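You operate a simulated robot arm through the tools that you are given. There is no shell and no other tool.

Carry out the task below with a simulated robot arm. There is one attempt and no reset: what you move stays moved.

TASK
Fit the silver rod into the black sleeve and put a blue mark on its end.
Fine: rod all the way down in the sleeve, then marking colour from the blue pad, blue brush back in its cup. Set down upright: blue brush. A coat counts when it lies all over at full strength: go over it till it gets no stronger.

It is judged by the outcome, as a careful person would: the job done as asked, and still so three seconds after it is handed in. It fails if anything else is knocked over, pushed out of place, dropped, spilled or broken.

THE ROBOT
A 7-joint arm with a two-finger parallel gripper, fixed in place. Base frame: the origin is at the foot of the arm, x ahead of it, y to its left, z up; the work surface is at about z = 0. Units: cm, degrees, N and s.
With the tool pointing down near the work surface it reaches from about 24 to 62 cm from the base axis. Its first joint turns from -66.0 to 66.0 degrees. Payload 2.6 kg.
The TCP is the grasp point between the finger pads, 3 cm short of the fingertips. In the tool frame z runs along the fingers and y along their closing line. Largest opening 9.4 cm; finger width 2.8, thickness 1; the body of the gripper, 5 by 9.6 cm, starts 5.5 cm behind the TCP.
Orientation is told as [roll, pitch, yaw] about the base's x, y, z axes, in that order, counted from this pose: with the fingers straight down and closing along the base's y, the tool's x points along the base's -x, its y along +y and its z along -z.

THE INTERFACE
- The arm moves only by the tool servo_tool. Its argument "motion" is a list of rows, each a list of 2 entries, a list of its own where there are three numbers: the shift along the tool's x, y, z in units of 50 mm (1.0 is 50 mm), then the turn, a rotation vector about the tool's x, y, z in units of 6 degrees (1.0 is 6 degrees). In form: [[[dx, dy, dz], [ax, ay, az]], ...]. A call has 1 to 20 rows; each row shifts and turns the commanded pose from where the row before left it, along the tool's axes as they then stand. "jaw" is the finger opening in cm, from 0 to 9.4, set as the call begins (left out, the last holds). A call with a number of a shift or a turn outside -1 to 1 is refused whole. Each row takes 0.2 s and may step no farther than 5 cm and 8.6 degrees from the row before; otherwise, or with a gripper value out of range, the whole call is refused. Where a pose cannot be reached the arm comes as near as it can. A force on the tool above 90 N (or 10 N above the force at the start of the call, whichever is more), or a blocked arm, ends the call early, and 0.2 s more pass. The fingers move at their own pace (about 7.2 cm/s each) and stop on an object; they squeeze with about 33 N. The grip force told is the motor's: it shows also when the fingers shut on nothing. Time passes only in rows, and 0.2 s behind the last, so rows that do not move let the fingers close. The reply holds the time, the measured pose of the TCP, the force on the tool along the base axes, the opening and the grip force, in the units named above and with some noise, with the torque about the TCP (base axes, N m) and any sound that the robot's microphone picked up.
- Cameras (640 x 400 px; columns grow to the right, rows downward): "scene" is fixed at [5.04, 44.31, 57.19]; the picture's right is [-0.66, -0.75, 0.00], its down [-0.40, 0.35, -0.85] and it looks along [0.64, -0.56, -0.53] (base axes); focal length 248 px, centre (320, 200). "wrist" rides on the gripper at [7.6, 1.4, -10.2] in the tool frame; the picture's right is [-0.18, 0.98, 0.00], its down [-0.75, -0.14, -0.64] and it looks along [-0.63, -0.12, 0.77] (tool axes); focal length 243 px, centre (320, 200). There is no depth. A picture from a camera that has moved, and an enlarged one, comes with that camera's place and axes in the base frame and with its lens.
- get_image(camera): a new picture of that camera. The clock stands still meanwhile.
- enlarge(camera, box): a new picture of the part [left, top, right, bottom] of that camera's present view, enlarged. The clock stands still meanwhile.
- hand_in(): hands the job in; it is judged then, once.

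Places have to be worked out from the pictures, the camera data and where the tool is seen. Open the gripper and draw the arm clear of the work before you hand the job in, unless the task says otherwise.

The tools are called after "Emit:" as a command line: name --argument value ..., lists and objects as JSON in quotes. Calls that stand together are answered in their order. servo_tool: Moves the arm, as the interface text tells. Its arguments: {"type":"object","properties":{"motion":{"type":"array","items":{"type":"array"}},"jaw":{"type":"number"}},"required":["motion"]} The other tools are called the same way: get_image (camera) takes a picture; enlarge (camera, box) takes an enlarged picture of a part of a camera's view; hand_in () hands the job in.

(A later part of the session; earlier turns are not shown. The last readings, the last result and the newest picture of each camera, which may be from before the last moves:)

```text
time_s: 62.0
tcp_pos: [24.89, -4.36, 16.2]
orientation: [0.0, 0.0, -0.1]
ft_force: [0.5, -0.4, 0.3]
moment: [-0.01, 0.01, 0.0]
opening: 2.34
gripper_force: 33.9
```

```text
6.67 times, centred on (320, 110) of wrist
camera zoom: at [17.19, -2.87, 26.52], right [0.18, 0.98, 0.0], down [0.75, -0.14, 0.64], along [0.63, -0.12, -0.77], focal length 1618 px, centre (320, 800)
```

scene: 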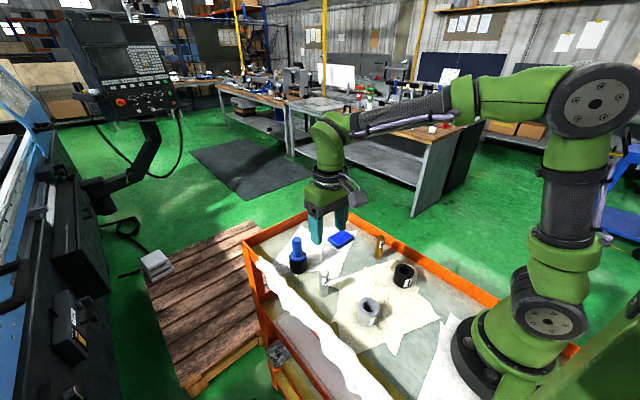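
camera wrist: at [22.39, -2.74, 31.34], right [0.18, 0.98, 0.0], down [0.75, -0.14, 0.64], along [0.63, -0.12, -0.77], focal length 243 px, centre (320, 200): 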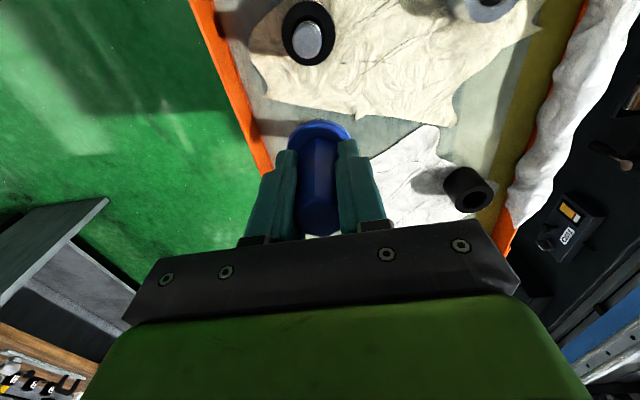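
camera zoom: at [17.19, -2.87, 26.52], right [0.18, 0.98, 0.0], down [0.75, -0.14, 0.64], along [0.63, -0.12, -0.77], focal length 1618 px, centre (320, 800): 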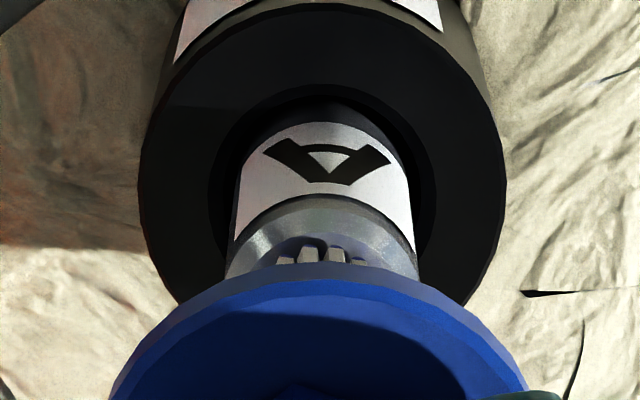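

Now there's no force: the tip is hovering and looks about 0.3 cm off in the scene view. I'll enlarge the contact area to judge the offset and gap properly.

Emit:
enlarge --camera "scene" --box '[396, 252, 412, 268]'

Emit:
enlarge --camera "wrist" --box '[300, 100, 340, 130]'

```text
16.00 times, centred on (404, 260) of scene
camera zoom: at [5.04, 44.31, 57.19], right [-0.66, -0.75, 0.0], down [-0.4, 0.35, -0.85], along [0.64, -0.56, -0.53], focal length 3966 px, centre (-1024, -760)
```

zoom: 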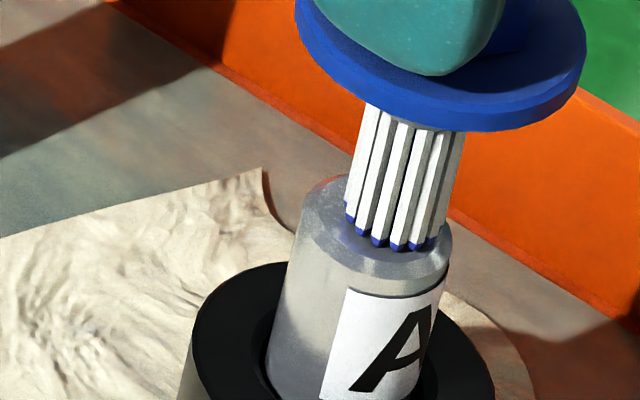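

```text
13.33 times, centred on (320, 115) of wrist
camera zoom: at [17.19, -2.87, 26.52], right [0.18, 0.98, 0.0], down [0.75, -0.14, 0.64], along [0.63, -0.12, -0.77], focal length 3235 px, centre (320, 1333)
```

zoom: 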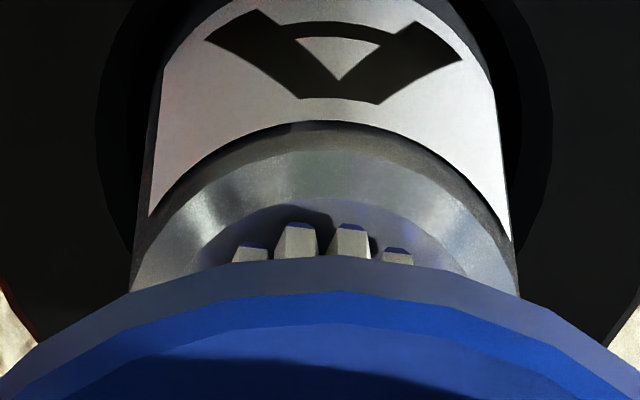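

The wrist close-up shows the blue-tipped bristles hovering just over the face, nearly centred, needing about (+0.12, +0.08). I'll correct that and press down to a light contact.

Emit:
servo_tool --motion '[[[-0.024, 0.016, 0.01], [0, 0, 0]], [[0, 0, 0.015], [0, 0, 0]], [[0, 0, 0], [0, 0, 0]]]' --jaw 1.5

Emit:
servo_tool --motion '[[[0, 0, 0.015], [0, 0, 0]], [[0, 0, 0], [0, 0, 0]], [[0, 0, 0], [0, 0, 0]]]' --jaw 1.5

```text
time_s: 62.8
tcp_pos: [25.08, -4.26, 16.09]
orientation: [0.0, -0.1, 0.1]
ft_force: [-2.4, -0.7, 12.2]
moment: [-0.08, 0.23, 0.01]
opening: 2.37
gripper_force: 32.8
```

```text
time_s: 63.6
tcp_pos: [25.05, -4.26, 16.06]
orientation: [0.0, -0.3, 0.0]
ft_force: [-3.2, 0.3, 29.4]
moment: [0.04, 0.22, 0.01]
opening: 2.34
gripper_force: 33.0
```

Good contact, now 29 N. I'll ease a little, hold for about 2 s, then lift slightly and look at the face.

Emit:
servo_tool --motion '[[[0, 0, -0.01], [0, 0, 0]], [[0, 0, 0], [0, 0, 0]], [[0, 0, 0], [0, 0, 0]], [[0, 0, 0], [0, 0, 0]], [[0, 0, 0], [0, 0, 0]], [[0, 0, 0], [0, 0, 0]], [[0, 0, 0], [0, 0, 0]], [[0, 0, 0], [0, 0, 0]], [[0, 0, 0], [0, 0, 0]], [[0, 0, 0], [0, 0, 0]]]' --jaw 1.5

Emit:
enlarge --camera "wrist" --box '[300, 100, 340, 130]'

Emit:
servo_tool --motion '[[[0, 0, -0.1], [0, 0, 0]], [[0, 0, -0.5], [0, 0, 0]], [[0, 0, -0.4], [0, 0, 0]], [[0, 0, 0], [0, 0, 0]]]' --jaw 1.5

Emit:
enlarge --camera "scene" --box '[396, 252, 412, 268]'

Emit:
enlarge --camera "wrist" --box '[290, 60, 350, 120]'

```text
time_s: 65.8
tcp_pos: [25.08, -4.27, 15.88]
orientation: [-0.1, -0.1, -0.1]
ft_force: [0.4, -0.6, 25.0]
moment: [-0.02, -0.08, -0.01]
opening: 2.32
gripper_force: 33.1
```

```text
13.33 times, centred on (320, 115) of wrist
camera zoom: at [17.45, -2.71, 26.28], right [0.18, 0.98, 0.0], down [0.75, -0.14, 0.64], along [0.63, -0.12, -0.77], focal length 3235 px, centre (320, 1333)
```

zoom: 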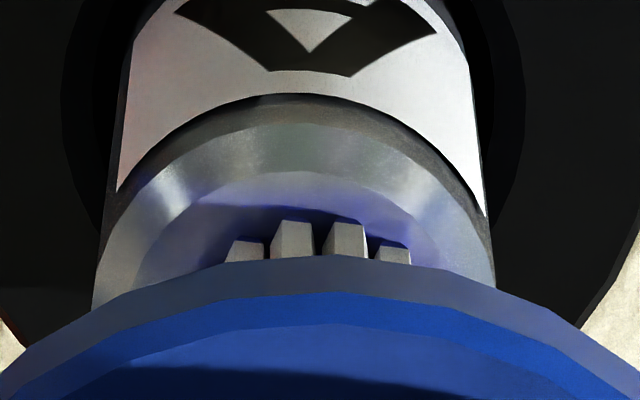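

```text
time_s: 66.8
tcp_pos: [24.95, -4.02, 21.02]
orientation: [0.0, 0.0, 0.1]
ft_force: [0.5, -0.5, -0.6]
moment: [-0.02, 0.01, 0.0]
opening: 2.36
gripper_force: 32.6
```

```text
16.00 times, centred on (404, 260) of scene
camera zoom: at [5.04, 44.31, 57.19], right [-0.66, -0.75, 0.0], down [-0.4, 0.35, -0.85], along [0.64, -0.56, -0.53], focal length 3966 px, centre (-1024, -760)
```

zoom: 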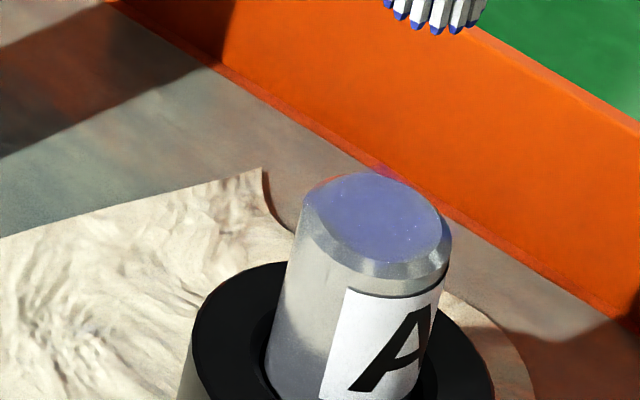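

```text
6.67 times, centred on (320, 90) of wrist
camera zoom: at [17.4, -2.49, 31.37], right [0.18, 0.98, 0.0], down [0.75, -0.14, 0.64], along [0.63, -0.12, -0.77], focal length 1618 px, centre (320, 933)
```

zoom: 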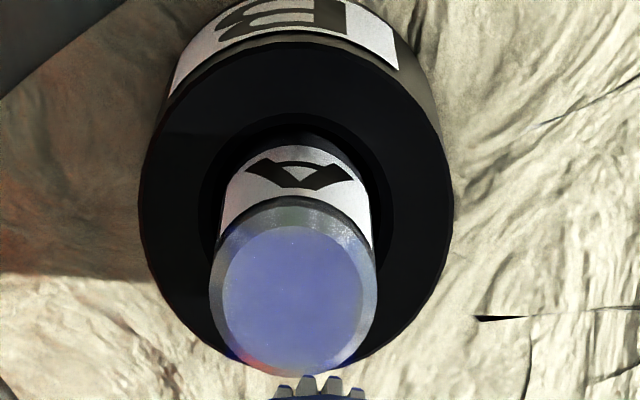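

The end face now carries an even, partial blue coat, so it builds up with contact time. I'll press again at the same spot and hold for about 3 s.

Emit:
servo_tool --motion '[[[0, 0, 0.4], [0, 0, 0]], [[0, 0, 0.4], [0, 0, 0]], [[0, 0, 0.14], [0, 0, 0]], [[0, 0, 0.03], [0, 0, 0]], [[0, 0, 0.03], [0, 0, 0]], [[0, 0, 0], [0, 0, 0]], [[0, 0, 0], [0, 0, 0]]]' --jaw 1.5

```text
time_s: 68.4
tcp_pos: [25.1, -4.0, 16.01]
orientation: [0.0, -0.2, 0.0]
ft_force: [0.7, 0.5, -0.5]
moment: [-0.01, 0.01, -0.01]
opening: 2.31
gripper_force: 32.7
```

No force at the same commanded height, so the brush likely slipped up slightly in the grip. I'll check the alignment and creep down until a moderate touch.

Emit:
enlarge --camera "wrist" --box '[300, 100, 340, 130]'

Emit:
enlarge --camera "scene" --box '[396, 252, 412, 268]'

```text
13.33 times, centred on (320, 115) of wrist
camera zoom: at [17.42, -2.64, 26.35], right [0.18, 0.98, 0.0], down [0.75, -0.14, 0.64], along [0.63, -0.12, -0.77], focal length 3235 px, centre (320, 1333)
```

zoom: 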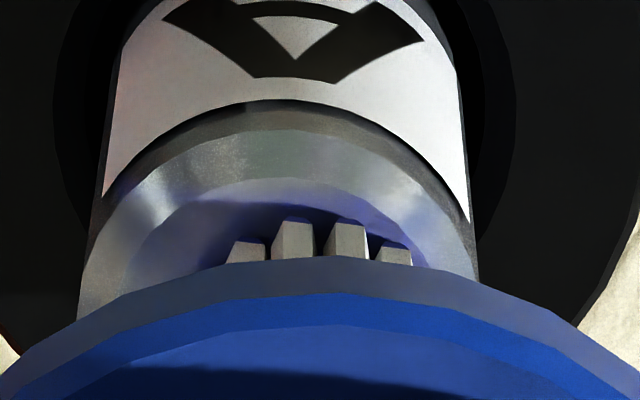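

```text
16.00 times, centred on (404, 260) of scene
camera zoom: at [5.04, 44.31, 57.19], right [-0.66, -0.75, 0.0], down [-0.4, 0.35, -0.85], along [0.64, -0.56, -0.53], focal length 3966 px, centre (-1024, -760)
```

zoom: 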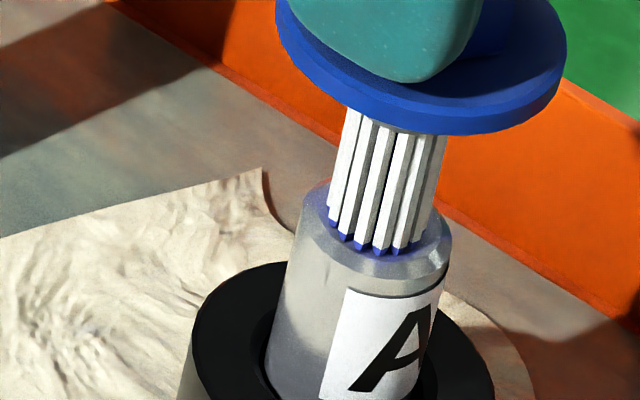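

The tips are almost on the face, about 0.15 cm toward +y. I'll trim that and press down in small steps.

Emit:
servo_tool --motion '[[[0, -0.024, 0.01], [0, 0, 0]], [[0, 0, 0.01], [0, 0, 0]], [[0, 0, 0], [0, 0, 0]]]' --jaw 1.5

```text
time_s: 69.2
tcp_pos: [25.04, -4.15, 15.95]
orientation: [0.0, -0.2, -0.1]
ft_force: [-2.5, 3.0, 17.8]
moment: [0.28, 0.08, 0.02]
opening: 2.34
gripper_force: 33.2
```

Contact at 18 N, about right. I'll hold here for roughly 3 s, then lift and check the coat.

Emit:
servo_tool --motion '[[[0, 0, 0], [0, 0, 0]], [[0, 0, 0], [0, 0, 0]], [[0, 0, 0], [0, 0, 0]], [[0, 0, 0], [0, 0, 0]], [[0, 0, 0], [0, 0, 0]], [[0, 0, 0], [0, 0, 0]], [[0, 0, 0], [0, 0, 0]], [[0, 0, 0], [0, 0, 0]], [[0, 0, 0], [0, 0, 0]], [[0, 0, 0], [0, 0, 0]], [[0, 0, 0], [0, 0, 0]], [[0, 0, 0], [0, 0, 0]], [[0, 0, 0], [0, 0, 0]], [[0, 0, 0], [0, 0, 0]], [[0, 0, 0], [0, 0, 0]]]' --jaw 1.5

Emit:
servo_tool --motion '[[[0, 0, -0.1], [0, 0, 0]], [[0, 0, -0.5], [0, 0, 0]], [[0, 0, -0.4], [0, 0, 0]], [[0, 0, 0], [0, 0, 0]]]' --jaw 1.5

Emit:
enlarge --camera "scene" --box '[396, 252, 412, 268]'

Emit:
enlarge --camera "wrist" --box '[290, 60, 350, 120]'

```text
time_s: 72.4
tcp_pos: [25.04, -4.29, 15.92]
orientation: [-0.1, -0.1, -0.2]
ft_force: [-0.1, 1.4, 25.2]
moment: [0.13, -0.13, 0.01]
opening: 2.35
gripper_force: 32.8
```

```text
time_s: 73.4
tcp_pos: [24.87, -4.34, 20.75]
orientation: [0.0, 0.0, 0.1]
ft_force: [-0.6, -0.2, -1.1]
moment: [0.0, 0.0, -0.01]
opening: 2.33
gripper_force: 33.3
```

```text
16.00 times, centred on (404, 260) of scene
camera zoom: at [5.04, 44.31, 57.19], right [-0.66, -0.75, 0.0], down [-0.4, 0.35, -0.85], along [0.64, -0.56, -0.53], focal length 3966 px, centre (-1024, -760)
```

zoom: 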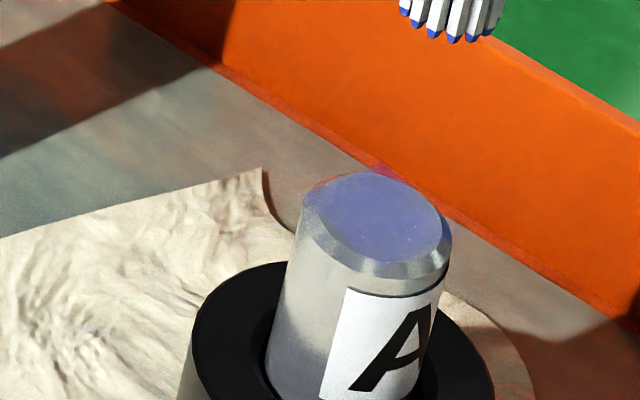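

```text
6.67 times, centred on (320, 90) of wrist
camera zoom: at [17.24, -2.81, 31.07], right [0.18, 0.98, 0.0], down [0.75, -0.14, 0.64], along [0.63, -0.12, -0.77], focal length 1618 px, centre (320, 933)
```

zoom: 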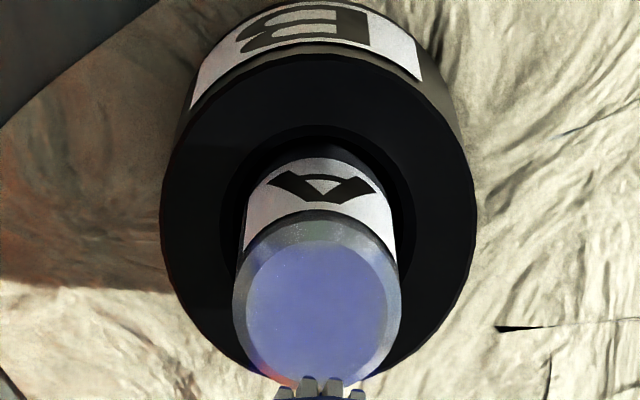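

The coat is even but looks no stronger than after the last press, so the brush may be running dry. I'll look at the tip closely.

Emit:
enlarge --camera "scene" --box '[392, 240, 416, 264]'

Emit:
enlarge --camera "wrist" --box '[300, 95, 340, 125]'

```text
16.00 times, centred on (404, 252) of scene
camera zoom: at [5.04, 44.31, 57.19], right [-0.66, -0.75, 0.0], down [-0.4, 0.35, -0.85], along [0.64, -0.56, -0.53], focal length 3966 px, centre (-1024, -632)
```

zoom: 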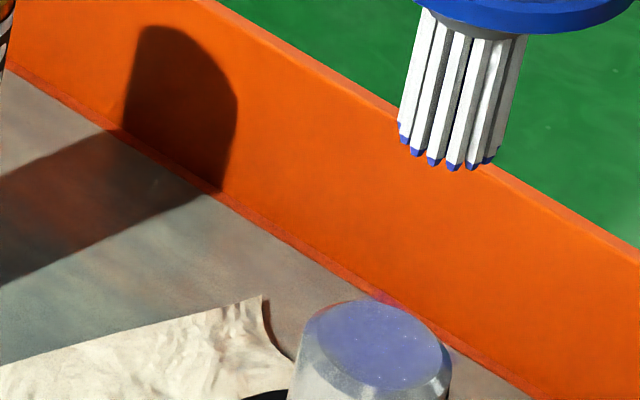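

```text
13.33 times, centred on (320, 110) of wrist
camera zoom: at [17.24, -2.81, 31.07], right [0.18, 0.98, 0.0], down [0.75, -0.14, 0.64], along [0.63, -0.12, -0.77], focal length 3235 px, centre (320, 1400)
```

zoom: 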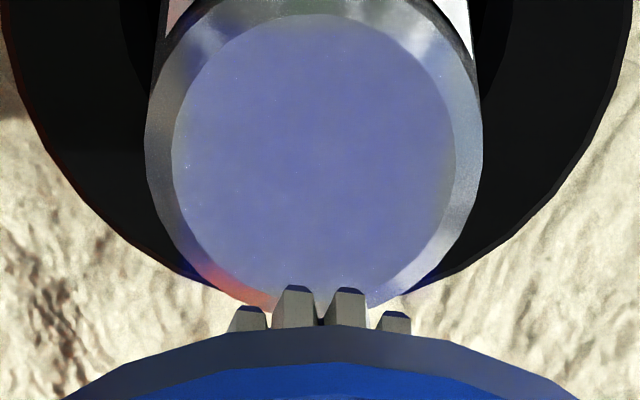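

The tip is still blue and the coat is even but pale. I'll go over it again, this time with a lighter touch and small back-and-forth strokes, since stroking may be what builds it up.

Emit:
servo_tool --motion '[[[0, 0, 0.4], [0, 0, 0]], [[0, 0, 0.4], [0, 0, 0]], [[0, 0, 0.14], [0, 0, 0]], [[0, 0, 0.03], [0, 0, 0]], [[0, 0, 0.02], [0, 0, 0]], [[0, 0, 0], [0, 0, 0]]]' --jaw 1.5

Emit:
enlarge --camera "wrist" --box '[300, 100, 340, 130]'

```text
time_s: 74.8
tcp_pos: [24.97, -4.22, 15.91]
orientation: [0.0, 0.0, 0.0]
ft_force: [-2.2, -0.3, 13.4]
moment: [0.0, 0.15, 0.01]
opening: 2.35
gripper_force: 33.3
```

```text
13.33 times, centred on (320, 115) of wrist
camera zoom: at [17.31, -2.75, 26.26], right [0.18, 0.98, 0.0], down [0.75, -0.14, 0.64], along [0.63, -0.12, -0.77], focal length 3235 px, centre (320, 1333)
```

zoom: 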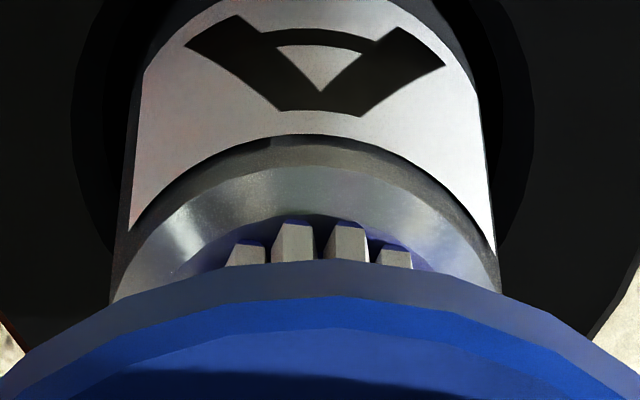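

Contact at 13 N, with the bristles about 0.15 cm toward -x of centre. I'll shift to centre, ease slightly and make small strokes of about 0.1 cm.

Emit:
servo_tool --motion '[[[-0.015, 0, -0.005], [0, 0, 0]], [[-0.015, 0, 0], [0, 0, 0]], [[0, 0.02, 0], [0, 0, 0]], [[0, -0.02, 0], [0, 0, 0]], [[0, -0.02, 0], [0, 0, 0]], [[0, 0.02, 0], [0, 0, 0]], [[-0.02, 0, 0], [0, 0, 0]], [[0.02, 0, 0], [0, 0, 0]], [[0.02, 0, 0], [0, 0, 0]], [[-0.02, 0, 0], [0, 0, 0]], [[0, 0.02, 0], [0, 0, 0]], [[0, -0.02, 0], [0, 0, 0]], [[0, -0.02, 0], [0, 0, 0]], [[0, 0.02, 0], [0, 0, 0]], [[0, 0, 0], [0, 0, 0]]]' --jaw 1.5

Emit:
servo_tool --motion '[[[0, 0, -0.1], [0, 0, 0]], [[0, 0, -0.5], [0, 0, 0]], [[0, 0, -0.4], [0, 0, 0]], [[0, 0, 0], [0, 0, 0]]]' --jaw 1.5

Emit:
enlarge --camera "scene" --box '[396, 252, 412, 268]'

Emit:
enlarge --camera "wrist" --box '[290, 60, 350, 120]'

```text
time_s: 78.0
tcp_pos: [25.18, -4.25, 16.01]
orientation: [-0.1, -0.1, 0.1]
ft_force: [0.0, 1.9, 9.6]
moment: [0.21, -0.13, 0.03]
opening: 2.35
gripper_force: 32.5
```

```text
time_s: 79.0
tcp_pos: [25.16, -4.2, 20.68]
orientation: [0.0, 0.0, 0.0]
ft_force: [0.0, 0.9, -0.1]
moment: [0.03, 0.0, 0.0]
opening: 2.34
gripper_force: 32.9
```

```text
16.00 times, centred on (404, 260) of scene
camera zoom: at [5.04, 44.31, 57.19], right [-0.66, -0.75, 0.0], down [-0.4, 0.35, -0.85], along [0.64, -0.56, -0.53], focal length 3966 px, centre (-1024, -760)
```

zoom: 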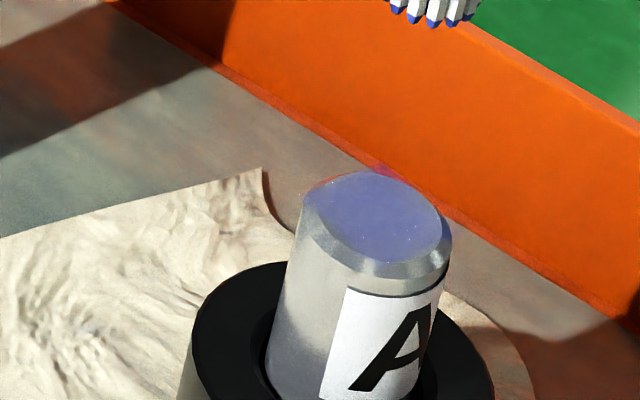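

```text
6.67 times, centred on (320, 90) of wrist
camera zoom: at [17.58, -2.79, 31.14], right [0.18, 0.98, 0.0], down [0.75, -0.14, 0.64], along [0.63, -0.12, -0.77], focal length 1618 px, centre (320, 933)
```

zoom: 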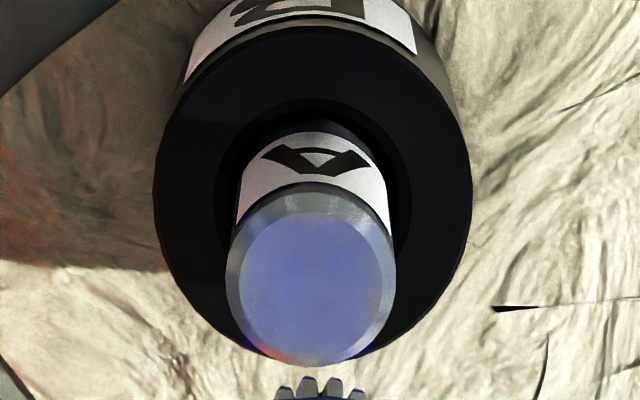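

The coat stays at the same half strength however long I go over it, so the brush needs fresh ink. I'll carry it back to the pad for another load.

Emit:
servo_tool --motion '[[[0, 0, -0.2], [0, 0, 0]], [[-0.6, 0.025, 0], [0, 0, 0]], [[-0.7, 0.025, 0], [0, 0, 0]], [[-0.7, 0.025, 0], [0, 0, 0]], [[-0.7, 0.025, 0], [0, 0, 0]], [[-0.7, 0.025, 0], [0, 0, 0]], [[-0.7, 0.025, 0], [0, 0, 0]], [[-0.636, 0.025, 0], [0, 0, 0]], [[0, 0, 0.6], [0, 0, 0]], [[0, 0, 0.7], [0, 0, 0]], [[0, 0, 0.6], [0, 0, 0]], [[0, 0, 0.35], [0, 0, 0]], [[0, 0, 0], [0, 0, 0]], [[0, 0, 0], [0, 0, 0]]]' --jaw 1.5

Emit:
enlarge --camera "scene" --box '[330, 215, 370, 255]'

```text
time_s: 82.0
tcp_pos: [49.12, -3.32, 10.7]
orientation: [0.0, -0.1, 0.0]
ft_force: [-0.6, 0.6, -1.2]
moment: [0.0, 0.03, 0.01]
opening: 2.33
gripper_force: 33.1
```

```text
10.00 times, centred on (350, 235) of scene
camera zoom: at [5.04, 44.31, 57.19], right [-0.66, -0.75, 0.0], down [-0.4, 0.35, -0.85], along [0.64, -0.56, -0.53], focal length 2479 px, centre (20, -150)
```

zoom: 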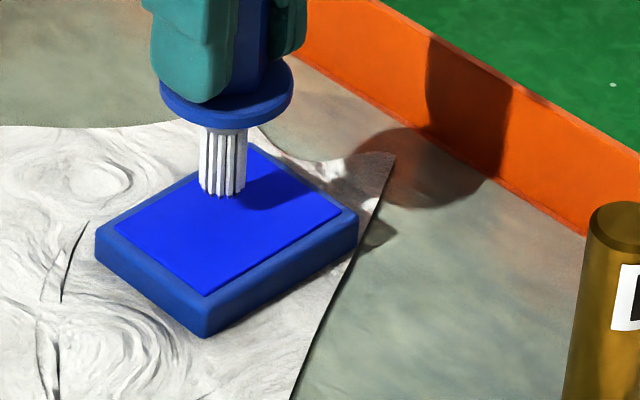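

The tip is about 1 cm above the pad's middle. I'll lower 0.7 cm, then creep to contact.

Emit:
servo_tool --motion '[[[0, 0, 0.07], [0, 0, 0]], [[0, 0, 0.07], [0, 0, 0]], [[0, 0, 0.02], [0, 0, 0]], [[0, 0, 0], [0, 0, 0]]]' --jaw 1.5

Emit:
servo_tool --motion '[[[0, 0, 0.02], [0, 0, 0]], [[0, 0, 0], [0, 0, 0]]]' --jaw 1.5

Emit:
servo_tool --motion '[[[0, 0, 0.02], [0, 0, 0]], [[0, 0, 0], [0, 0, 0]]]' --jaw 1.5

```text
time_s: 83.0
tcp_pos: [48.85, -3.47, 10.07]
orientation: [0.0, 0.0, 0.0]
ft_force: [0.0, 1.1, -0.9]
moment: [0.0, 0.03, -0.01]
opening: 2.36
gripper_force: 32.5
```

```text
time_s: 83.6
tcp_pos: [48.79, -3.4, 9.78]
orientation: [0.0, 0.0, -0.1]
ft_force: [0.6, 0.4, -1.3]
moment: [0.02, 0.03, 0.0]
opening: 2.34
gripper_force: 32.6
```

```text
time_s: 84.2
tcp_pos: [48.79, -3.32, 9.75]
orientation: [0.0, 0.0, 0.1]
ft_force: [-0.5, 0.0, -0.8]
moment: [-0.02, 0.02, 0.01]
opening: 2.33
gripper_force: 32.8
```

No contact yet at z≈9.7, consistent with the brush having slipped up a little. I'll continue creeping.

Emit:
servo_tool --motion '[[[0, 0, 0.02], [0, 0, 0]], [[0, 0, 0], [0, 0, 0]]]' --jaw 1.5

Emit:
servo_tool --motion '[[[0, 0, 0.015], [0, 0, 0]], [[0, 0, 0], [0, 0, 0]]]' --jaw 1.5

```text
time_s: 84.8
tcp_pos: [48.95, -3.4, 9.7]
orientation: [0.0, 0.1, 0.0]
ft_force: [0.3, 0.5, -1.0]
moment: [0.02, 0.0, 0.02]
opening: 2.34
gripper_force: 33.3
```

```text
time_s: 85.4
tcp_pos: [48.75, -3.38, 9.6]
orientation: [-0.1, 0.0, 0.0]
ft_force: [-0.5, 0.5, -1.0]
moment: [0.01, -0.02, -0.03]
opening: 2.34
gripper_force: 33.2
```

Still free. I'll check the picture for the gap, then take further small steps.

Emit:
enlarge --camera "scene" --box '[335, 220, 365, 250]'

Emit:
servo_tool --motion '[[[0, 0, 0.015], [0, 0, 0]], [[0, 0, 0], [0, 0, 0]]]' --jaw 1.5

```text
13.33 times, centred on (350, 235) of scene
camera zoom: at [5.04, 44.31, 57.19], right [-0.66, -0.75, 0.0], down [-0.4, 0.35, -0.85], along [0.64, -0.56, -0.53], focal length 3305 px, centre (-80, -267)
```

zoom: 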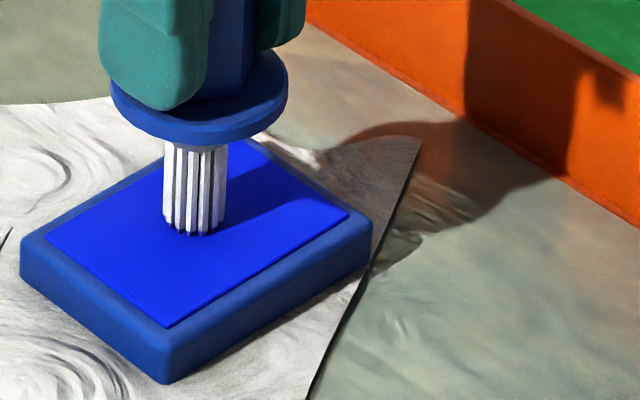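

```text
time_s: 86.0
tcp_pos: [48.97, -3.42, 9.51]
orientation: [0.1, 0.1, 0.0]
ft_force: [0.0, 0.3, -0.6]
moment: [0.0, 0.0, 0.0]
opening: 2.31
gripper_force: 32.9
```

Still no contact force at z≈9.5. I'll keep going in 0.08 cm steps.

Emit:
servo_tool --motion '[[[0, 0, 0.015], [0, 0, 0]], [[0, 0, 0], [0, 0, 0]]]' --jaw 1.5

Emit:
servo_tool --motion '[[[0, 0, 0.015], [0, 0, 0]], [[0, 0, 0], [0, 0, 0]]]' --jaw 1.5

```text
time_s: 86.6
tcp_pos: [48.98, -3.36, 9.52]
orientation: [-0.1, -0.1, 0.0]
ft_force: [-2.2, -0.4, 5.1]
moment: [0.02, 0.07, 0.01]
opening: 2.35
gripper_force: 32.7
```

```text
time_s: 87.2
tcp_pos: [48.89, -3.44, 9.57]
orientation: [0.0, -0.2, 0.0]
ft_force: [-4.9, 0.6, 21.6]
moment: [0.06, 0.37, -0.03]
opening: 2.34
gripper_force: 32.9
```

Contact at 22 N. I'll ease slightly, hold about 2 s to load the bristles, then lift high.

Emit:
servo_tool --motion '[[[0, 0, -0.01], [0, 0, 0]], [[0, 0, 0], [0, 0, 0]], [[0, 0, 0], [0, 0, 0]], [[0, 0, 0], [0, 0, 0]], [[0, 0, 0], [0, 0, 0]], [[0, 0, 0], [0, 0, 0]], [[0, 0, 0], [0, 0, 0]], [[0, 0, 0], [0, 0, 0]], [[0, 0, 0], [0, 0, 0]], [[0, 0, 0], [0, 0, 0]]]' --jaw 1.5

Emit:
servo_tool --motion '[[[0, 0, -0.2], [0, 0, 0]], [[0, 0, -0.4], [0, 0, 0]], [[0, 0, -0.6], [0, 0, 0]], [[0, 0, -0.6], [0, 0, 0]], [[0, 0, -0.6], [0, 0, 0]], [[0, 0, 0], [0, 0, 0]]]' --jaw 1.5

Emit:
enlarge --camera "scene" --box '[330, 170, 370, 210]'

Emit:
enlarge --camera "scene" --box '[325, 210, 375, 260]'

```text
time_s: 89.4
tcp_pos: [48.88, -3.43, 9.44]
orientation: [0.0, -0.1, 0.0]
ft_force: [2.6, -0.7, 17.8]
moment: [-0.06, -0.21, 0.02]
opening: 2.32
gripper_force: 33.2
```

```text
time_s: 90.8
tcp_pos: [48.84, -3.47, 21.69]
orientation: [0.0, 0.0, 0.0]
ft_force: [-1.0, 1.1, 0.3]
moment: [0.03, -0.02, 0.0]
opening: 2.33
gripper_force: 33.0
```

```text
10.00 times, centred on (350, 190) of scene
camera zoom: at [5.04, 44.31, 57.19], right [-0.66, -0.75, 0.0], down [-0.4, 0.35, -0.85], along [0.64, -0.56, -0.53], focal length 2479 px, centre (20, 300)
```

zoom: 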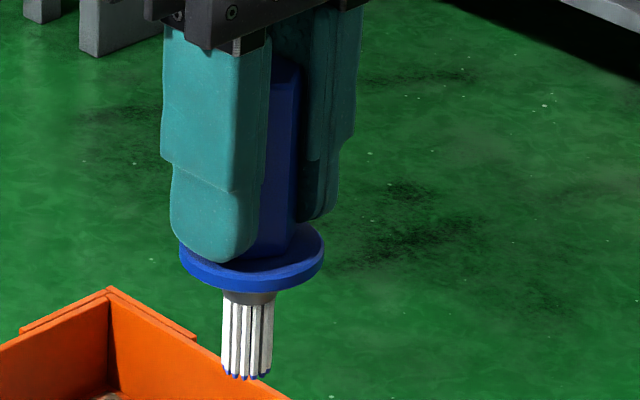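

```text
8.00 times, centred on (350, 235) of scene
camera zoom: at [5.04, 44.31, 57.19], right [-0.66, -0.75, 0.0], down [-0.4, 0.35, -0.85], along [0.64, -0.56, -0.53], focal length 1983 px, centre (80, -80)
```

zoom: 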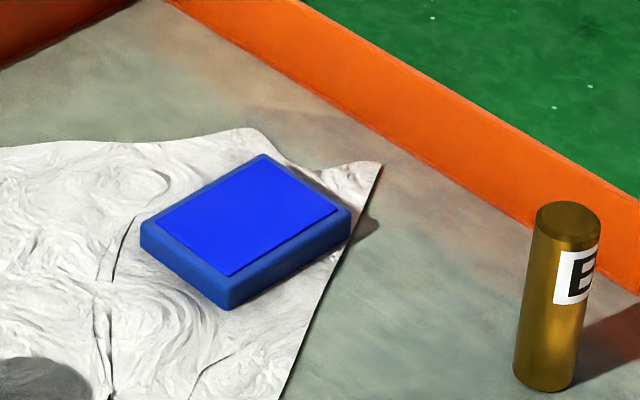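

The bristles are freshly inked and the pad is undisturbed. I'll carry the brush back over the rod, to about 1.2 cm above the face.

Emit:
servo_tool --motion '[[[0.6, -0.025, 0], [0, 0, 0]], [[0.7, -0.025, 0], [0, 0, 0]], [[0.7, -0.025, 0], [0, 0, 0]], [[0.7, -0.025, 0], [0, 0, 0]], [[0.7, -0.025, 0], [0, 0, 0]], [[0.7, -0.025, 0], [0, 0, 0]], [[0.636, -0.025, 0], [0, 0, 0]], [[0, 0, 0], [0, 0, 0]], [[0, 0, 0.4], [0, 0, 0]], [[0, 0, 0.4], [0, 0, 0]], [[0, 0, 0.1], [0, 0, 0]], [[0, 0, 0], [0, 0, 0]], [[0, 0, 0], [0, 0, 0]]]' --jaw 1.5

Emit:
enlarge --camera "wrist" --box '[300, 95, 340, 125]'

Emit:
enlarge --camera "scene" --box '[396, 250, 412, 266]'

```text
time_s: 93.6
tcp_pos: [25.17, -4.1, 16.91]
orientation: [0.1, 0.0, 0.1]
ft_force: [0.4, 0.0, -0.9]
moment: [0.01, -0.01, -0.02]
opening: 2.33
gripper_force: 33.0
```

```text
13.33 times, centred on (320, 110) of wrist
camera zoom: at [17.62, -2.68, 27.25], right [0.18, 0.98, 0.0], down [0.75, -0.14, 0.64], along [0.63, -0.12, -0.77], focal length 3235 px, centre (320, 1400)
```

zoom: 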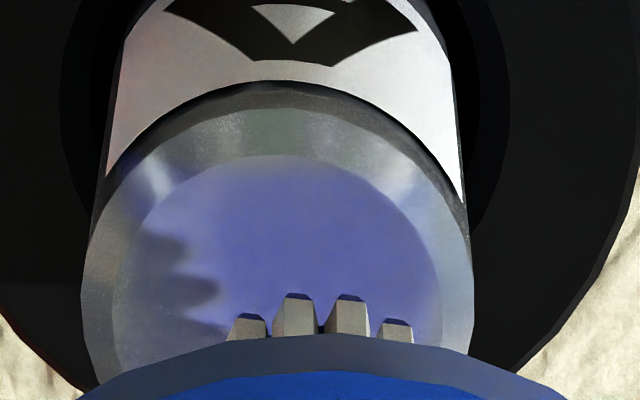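

```text
16.00 times, centred on (404, 258) of scene
camera zoom: at [5.04, 44.31, 57.19], right [-0.66, -0.75, 0.0], down [-0.4, 0.35, -0.85], along [0.64, -0.56, -0.53], focal length 3966 px, centre (-1024, -728)
```

zoom: 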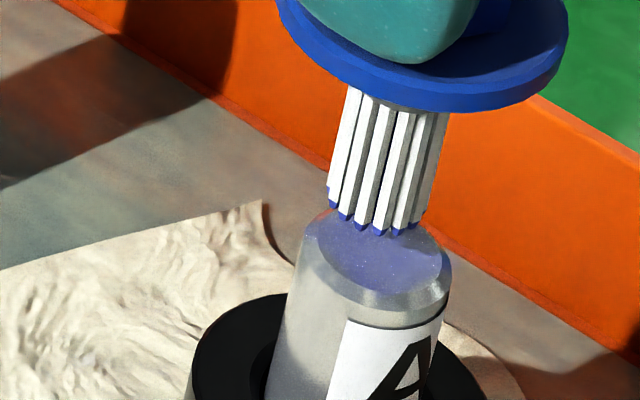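

The brush is about 0.2 cm off toward +y and 0.1 cm toward +x. I'll correct that, lower 0.6 cm, and creep to contact.

Emit:
servo_tool --motion '[[[0.018, -0.04, 0], [0, 0, 0]], [[0, 0, 0.06], [0, 0, 0]], [[0, 0, 0.06], [0, 0, 0]], [[0, 0, 0], [0, 0, 0]]]' --jaw 1.5

Emit:
servo_tool --motion '[[[0, 0, 0.02], [0, 0, 0]], [[0, 0, 0.02], [0, 0, 0]], [[0, 0, 0], [0, 0, 0]]]' --jaw 1.5

Emit:
enlarge --camera "wrist" --box '[300, 95, 340, 125]'

```text
time_s: 94.6
tcp_pos: [25.35, -4.39, 16.24]
orientation: [0.0, -0.1, 0.0]
ft_force: [0.0, -0.8, -1.0]
moment: [0.04, -0.01, -0.01]
opening: 2.35
gripper_force: 33.4
```

```text
time_s: 95.4
tcp_pos: [25.19, -4.44, 15.97]
orientation: [-0.1, 0.0, -0.1]
ft_force: [-0.9, 0.4, -1.0]
moment: [0.01, -0.01, 0.01]
opening: 2.37
gripper_force: 32.4
```

```text
13.33 times, centred on (320, 110) of wrist
camera zoom: at [17.56, -3.03, 26.38], right [0.18, 0.98, 0.0], down [0.75, -0.14, 0.64], along [0.63, -0.12, -0.77], focal length 3235 px, centre (320, 1400)
```

zoom: 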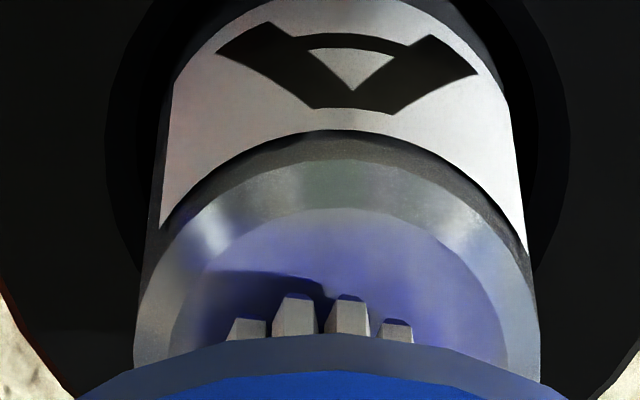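

The tips are nearly on the face and about 0.1 cm too far in +x. I'll trim and creep down to contact.

Emit:
servo_tool --motion '[[[0.022, 0.012, 0.01], [0, 0, 0]], [[0, 0, 0.01], [0, 0, 0]], [[0, 0, 0], [0, 0, 0]]]' --jaw 1.5

Emit:
servo_tool --motion '[[[0, 0, 0.015], [0, 0, 0]], [[0, 0, 0], [0, 0, 0]]]' --jaw 1.5

```text
time_s: 96.2
tcp_pos: [24.92, -4.38, 15.87]
orientation: [0.0, 0.0, 0.0]
ft_force: [-0.1, 0.1, -1.5]
moment: [0.0, 0.03, 0.02]
opening: 2.34
gripper_force: 32.5
```

```text
time_s: 96.8
tcp_pos: [25.0, -4.38, 15.83]
orientation: [0.1, -0.1, 0.0]
ft_force: [0.2, 1.3, 3.5]
moment: [0.08, -0.04, 0.04]
opening: 2.34
gripper_force: 32.6
```

Light contact begins at 3.5 N. I'll add a little more pressure and hold for about 2.5 s.

Emit:
servo_tool --motion '[[[0, 0, 0.012], [0, 0, 0]], [[0, 0, 0], [0, 0, 0]], [[0, 0, 0], [0, 0, 0]], [[0, 0, 0], [0, 0, 0]], [[0, 0, 0], [0, 0, 0]], [[0, 0, 0], [0, 0, 0]], [[0, 0, 0], [0, 0, 0]], [[0, 0, 0], [0, 0, 0]], [[0, 0, 0], [0, 0, 0]], [[0, 0, 0], [0, 0, 0]], [[0, 0, 0], [0, 0, 0]], [[0, 0, 0], [0, 0, 0]]]' --jaw 1.5

Emit:
servo_tool --motion '[[[0, 0, -0.1], [0, 0, 0]], [[0, 0, -0.4], [0, 0, 0]], [[0, 0, -0.5], [0, 0, 0]], [[0, 0, 0], [0, 0, 0]]]' --jaw 1.5

Emit:
enlarge --camera "scene" --box '[396, 252, 412, 268]'

Emit:
enlarge --camera "wrist" --box '[290, 60, 350, 120]'

```text
time_s: 99.4
tcp_pos: [25.04, -4.52, 15.79]
orientation: [0.0, -0.2, 0.0]
ft_force: [-0.1, 1.9, 27.1]
moment: [0.25, -0.04, 0.01]
opening: 2.36
gripper_force: 32.7
```

```text
time_s: 100.4
tcp_pos: [24.94, -4.33, 20.78]
orientation: [-0.1, 0.0, -0.1]
ft_force: [-0.2, -0.6, -0.9]
moment: [0.0, -0.02, 0.0]
opening: 2.34
gripper_force: 33.2
```

```text
16.00 times, centred on (404, 260) of scene
camera zoom: at [5.04, 44.31, 57.19], right [-0.66, -0.75, 0.0], down [-0.4, 0.35, -0.85], along [0.64, -0.56, -0.53], focal length 3966 px, centre (-1024, -760)
```

zoom: 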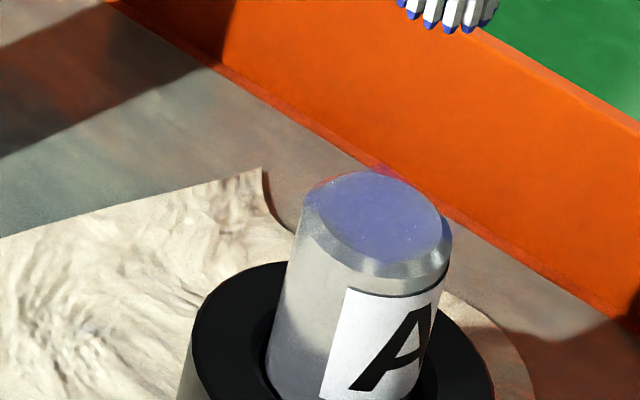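

```text
6.67 times, centred on (320, 90) of wrist
camera zoom: at [17.31, -2.84, 31.12], right [0.18, 0.98, 0.0], down [0.75, -0.14, 0.64], along [0.63, -0.12, -0.77], focal length 1618 px, centre (320, 933)
```

zoom: 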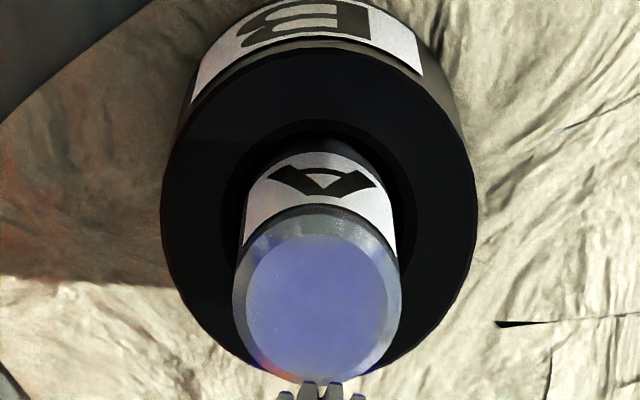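

The colour stays even but pale after re-inking, which fits the centre being saturated while the outer ring, beyond the 1.5 cm bristle bundle, gets little. I'll dab around the face at about 0.35 cm offsets, first lowering to just above it to check alignment.

Emit:
servo_tool --motion '[[[0, 0, 0.4], [0, 0, 0]], [[0, 0, 0.4], [0, 0, 0]], [[0, 0, 0.13], [0, 0, 0]], [[0, 0, 0], [0, 0, 0]], [[0, 0, 0], [0, 0, 0]]]' --jaw 1.5

Emit:
enlarge --camera "wrist" --box '[300, 95, 340, 125]'

Emit:
enlarge --camera "scene" --box '[396, 252, 412, 268]'

```text
time_s: 101.6
tcp_pos: [24.97, -4.36, 16.19]
orientation: [0.0, 0.0, 0.0]
ft_force: [0.9, -0.8, -1.4]
moment: [0.01, 0.03, 0.01]
opening: 2.34
gripper_force: 32.8
```

```text
13.33 times, centred on (320, 110) of wrist
camera zoom: at [17.3, -2.79, 26.46], right [0.18, 0.98, 0.0], down [0.75, -0.14, 0.64], along [0.63, -0.12, -0.77], focal length 3235 px, centre (320, 1400)
```

zoom: 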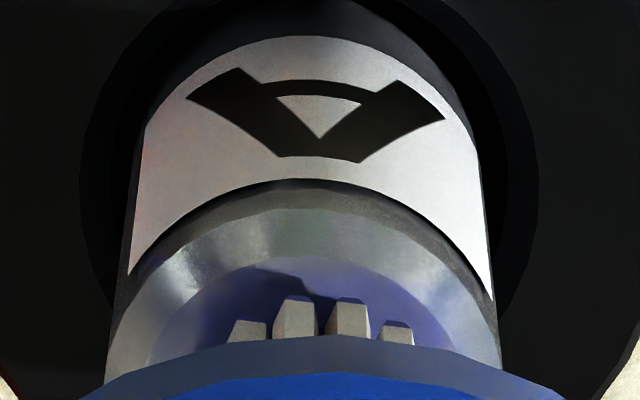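

```text
16.00 times, centred on (404, 260) of scene
camera zoom: at [5.04, 44.31, 57.19], right [-0.66, -0.75, 0.0], down [-0.4, 0.35, -0.85], along [0.64, -0.56, -0.53], focal length 3966 px, centre (-1024, -760)
```

zoom: 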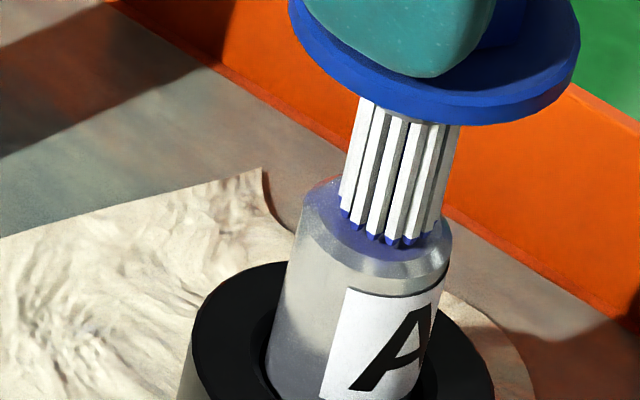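

Alignment is good within 0.1 cm with a gap of about 0.3 cm. First offset dab: shift +0.45 in x, lower, hold and read the force.

Emit:
servo_tool --motion '[[[-0.09, 0, 0], [0, 0, 0]], [[0, 0, 0.04], [0, 0, 0]], [[0, 0, 0.025], [0, 0, 0]], [[0, 0, 0], [0, 0, 0]], [[0, 0, 0], [0, 0, 0]], [[0, 0, 0], [0, 0, 0]], [[0, 0, 0], [0, 0, 0]], [[0, 0, 0], [0, 0, 0]]]' --jaw 1.5

Emit:
enlarge --camera "scene" --box '[396, 252, 412, 268]'

```text
time_s: 103.4
tcp_pos: [25.5, -4.29, 15.86]
orientation: [0.0, 0.0, 0.0]
ft_force: [0.1, -0.2, 16.4]
moment: [-0.02, -0.1, -0.03]
opening: 2.34
gripper_force: 32.7
```

```text
16.00 times, centred on (404, 260) of scene
camera zoom: at [5.03, 44.31, 57.19], right [-0.66, -0.75, 0.0], down [-0.4, 0.35, -0.85], along [0.64, -0.56, -0.53], focal length 3966 px, centre (-1024, -760)
```

zoom: 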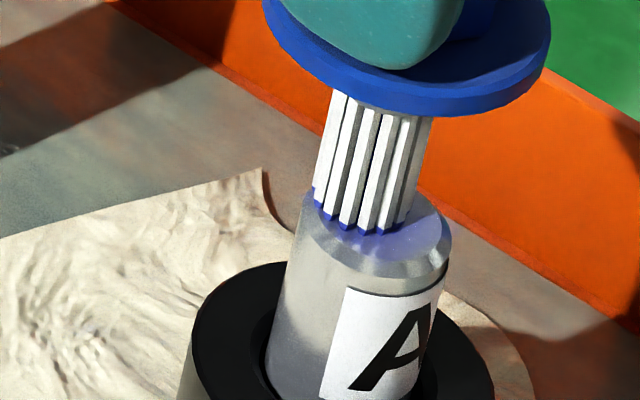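

Good contact of 16 N at the far (+x) side of the face. I'll lift, step round to the next offset and dab again.

Emit:
servo_tool --motion '[[[0, 0, -0.065], [0, 0, 0]], [[0.02, 0.05, 0], [0, 0, 0]], [[0, 0, 0.04], [0, 0, 0]], [[0, 0, 0.025], [0, 0, 0]], [[0, 0, 0], [0, 0, 0]], [[0, 0, 0], [0, 0, 0]], [[0, 0, 0], [0, 0, 0]], [[0, 0, 0], [0, 0, 0]], [[0, 0, 0], [0, 0, 0]]]' --jaw 1.5

Emit:
enlarge --camera "scene" --box '[396, 252, 412, 268]'

```text
time_s: 105.4
tcp_pos: [25.38, -4.12, 15.78]
orientation: [0.1, -0.1, 0.0]
ft_force: [-1.7, 0.1, 20.0]
moment: [-0.04, 0.0, 0.02]
opening: 2.33
gripper_force: 33.1
```

```text
16.00 times, centred on (404, 260) of scene
camera zoom: at [5.03, 44.31, 57.19], right [-0.66, -0.75, 0.0], down [-0.4, 0.35, -0.85], along [0.64, -0.56, -0.53], focal length 3966 px, centre (-1024, -760)
```

zoom: 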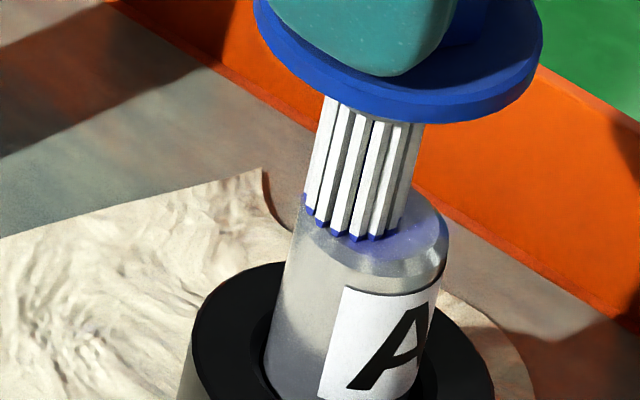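

Contact is good at 20 N. Next I dab at the +y side.

Emit:
servo_tool --motion '[[[0, 0, -0.065], [0, 0, 0]], [[0.05, 0.01, 0], [0, 0, 0]], [[0, 0, 0.04], [0, 0, 0]], [[0, 0, 0.025], [0, 0, 0]], [[0, 0, 0], [0, 0, 0]], [[0, 0, 0], [0, 0, 0]], [[0, 0, 0], [0, 0, 0]], [[0, 0, 0], [0, 0, 0]], [[0, 0, 0], [0, 0, 0]]]' --jaw 1.5

Emit:
enlarge --camera "scene" --box '[396, 252, 412, 268]'

Emit:
enlarge --camera "wrist" --box '[300, 95, 340, 125]'

```text
time_s: 107.4
tcp_pos: [24.94, -3.97, 15.88]
orientation: [0.0, 0.0, 0.0]
ft_force: [0.2, 0.2, -0.7]
moment: [-0.02, -0.01, -0.02]
opening: 2.36
gripper_force: 32.6
```

```text
16.00 times, centred on (404, 260) of scene
camera zoom: at [5.04, 44.31, 57.19], right [-0.66, -0.75, 0.0], down [-0.4, 0.35, -0.85], along [0.64, -0.56, -0.53], focal length 3966 px, centre (-1024, -760)
```

zoom: 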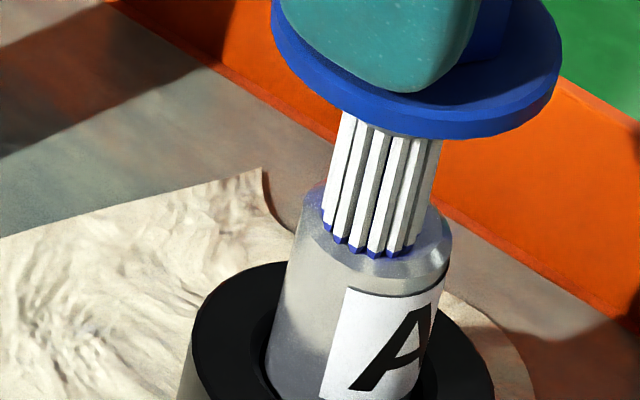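

```text
13.33 times, centred on (320, 110) of wrist
camera zoom: at [17.41, -2.54, 26.22], right [0.18, 0.98, 0.0], down [0.75, -0.14, 0.64], along [0.63, -0.12, -0.77], focal length 3235 px, centre (320, 1400)
```

zoom: 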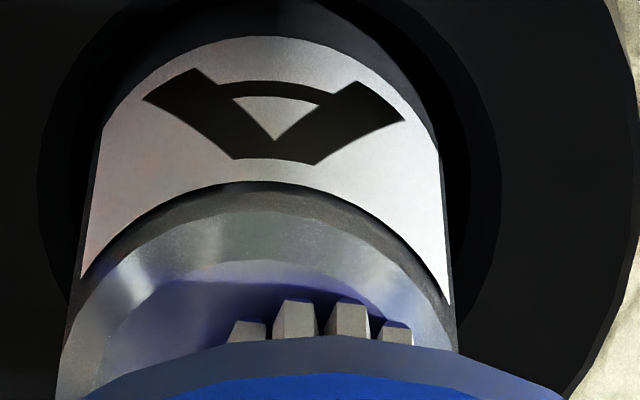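

Here the tips hover just above the face at a +0.37 cm y offset. I'll lower a little more until contact and hold.

Emit:
servo_tool --motion '[[[0, 0, 0.015], [0, 0, 0]], [[0, 0, 0], [0, 0, 0]], [[0, 0, 0], [0, 0, 0]]]' --jaw 1.5

```text
time_s: 108.2
tcp_pos: [25.1, -4.06, 15.75]
orientation: [-0.1, 0.0, 0.1]
ft_force: [-2.1, 1.6, 26.3]
moment: [0.13, 0.18, -0.04]
opening: 2.35
gripper_force: 32.9
```

Contact at 26 N. I'll hold for a second, then lift 5 cm and check whether the colour is stronger now.

Emit:
servo_tool --motion '[[[0, 0, 0], [0, 0, 0]], [[0, 0, 0], [0, 0, 0]], [[0, 0, 0], [0, 0, 0]], [[0, 0, 0], [0, 0, 0]], [[0, 0, -0.1], [0, 0, 0]], [[0, 0, -0.4], [0, 0, 0]], [[0, 0, -0.5], [0, 0, 0]], [[0, 0, 0], [0, 0, 0]]]' --jaw 1.5

Emit:
enlarge --camera "scene" --box '[396, 252, 412, 268]'

Emit:
enlarge --camera "wrist" --box '[290, 60, 350, 120]'

```text
time_s: 110.0
tcp_pos: [25.11, -4.01, 20.81]
orientation: [0.0, 0.0, -0.1]
ft_force: [0.2, 0.6, -1.2]
moment: [0.02, 0.01, -0.02]
opening: 2.36
gripper_force: 33.4
```

```text
16.00 times, centred on (404, 260) of scene
camera zoom: at [5.04, 44.31, 57.19], right [-0.66, -0.75, 0.0], down [-0.4, 0.35, -0.85], along [0.64, -0.56, -0.53], focal length 3966 px, centre (-1024, -760)
```

zoom: 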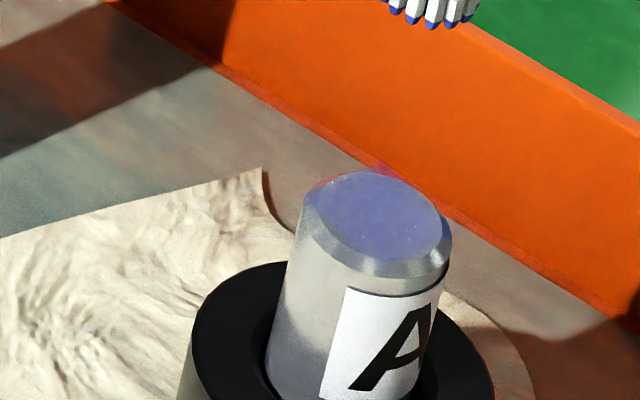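

```text
6.67 times, centred on (320, 90) of wrist
camera zoom: at [17.5, -2.58, 31.2], right [0.18, 0.98, 0.0], down [0.75, -0.14, 0.64], along [0.63, -0.12, -0.77], focal length 1618 px, centre (320, 933)
```

zoom: 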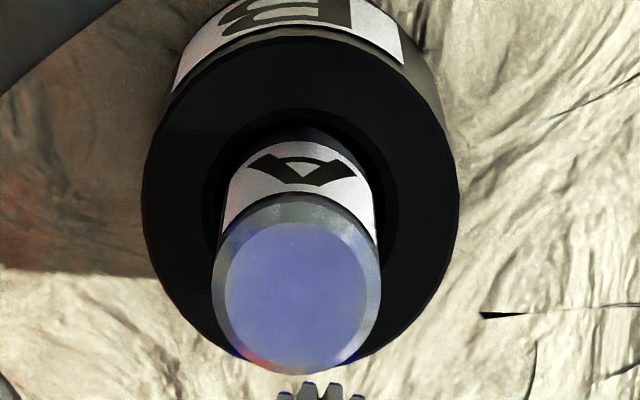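

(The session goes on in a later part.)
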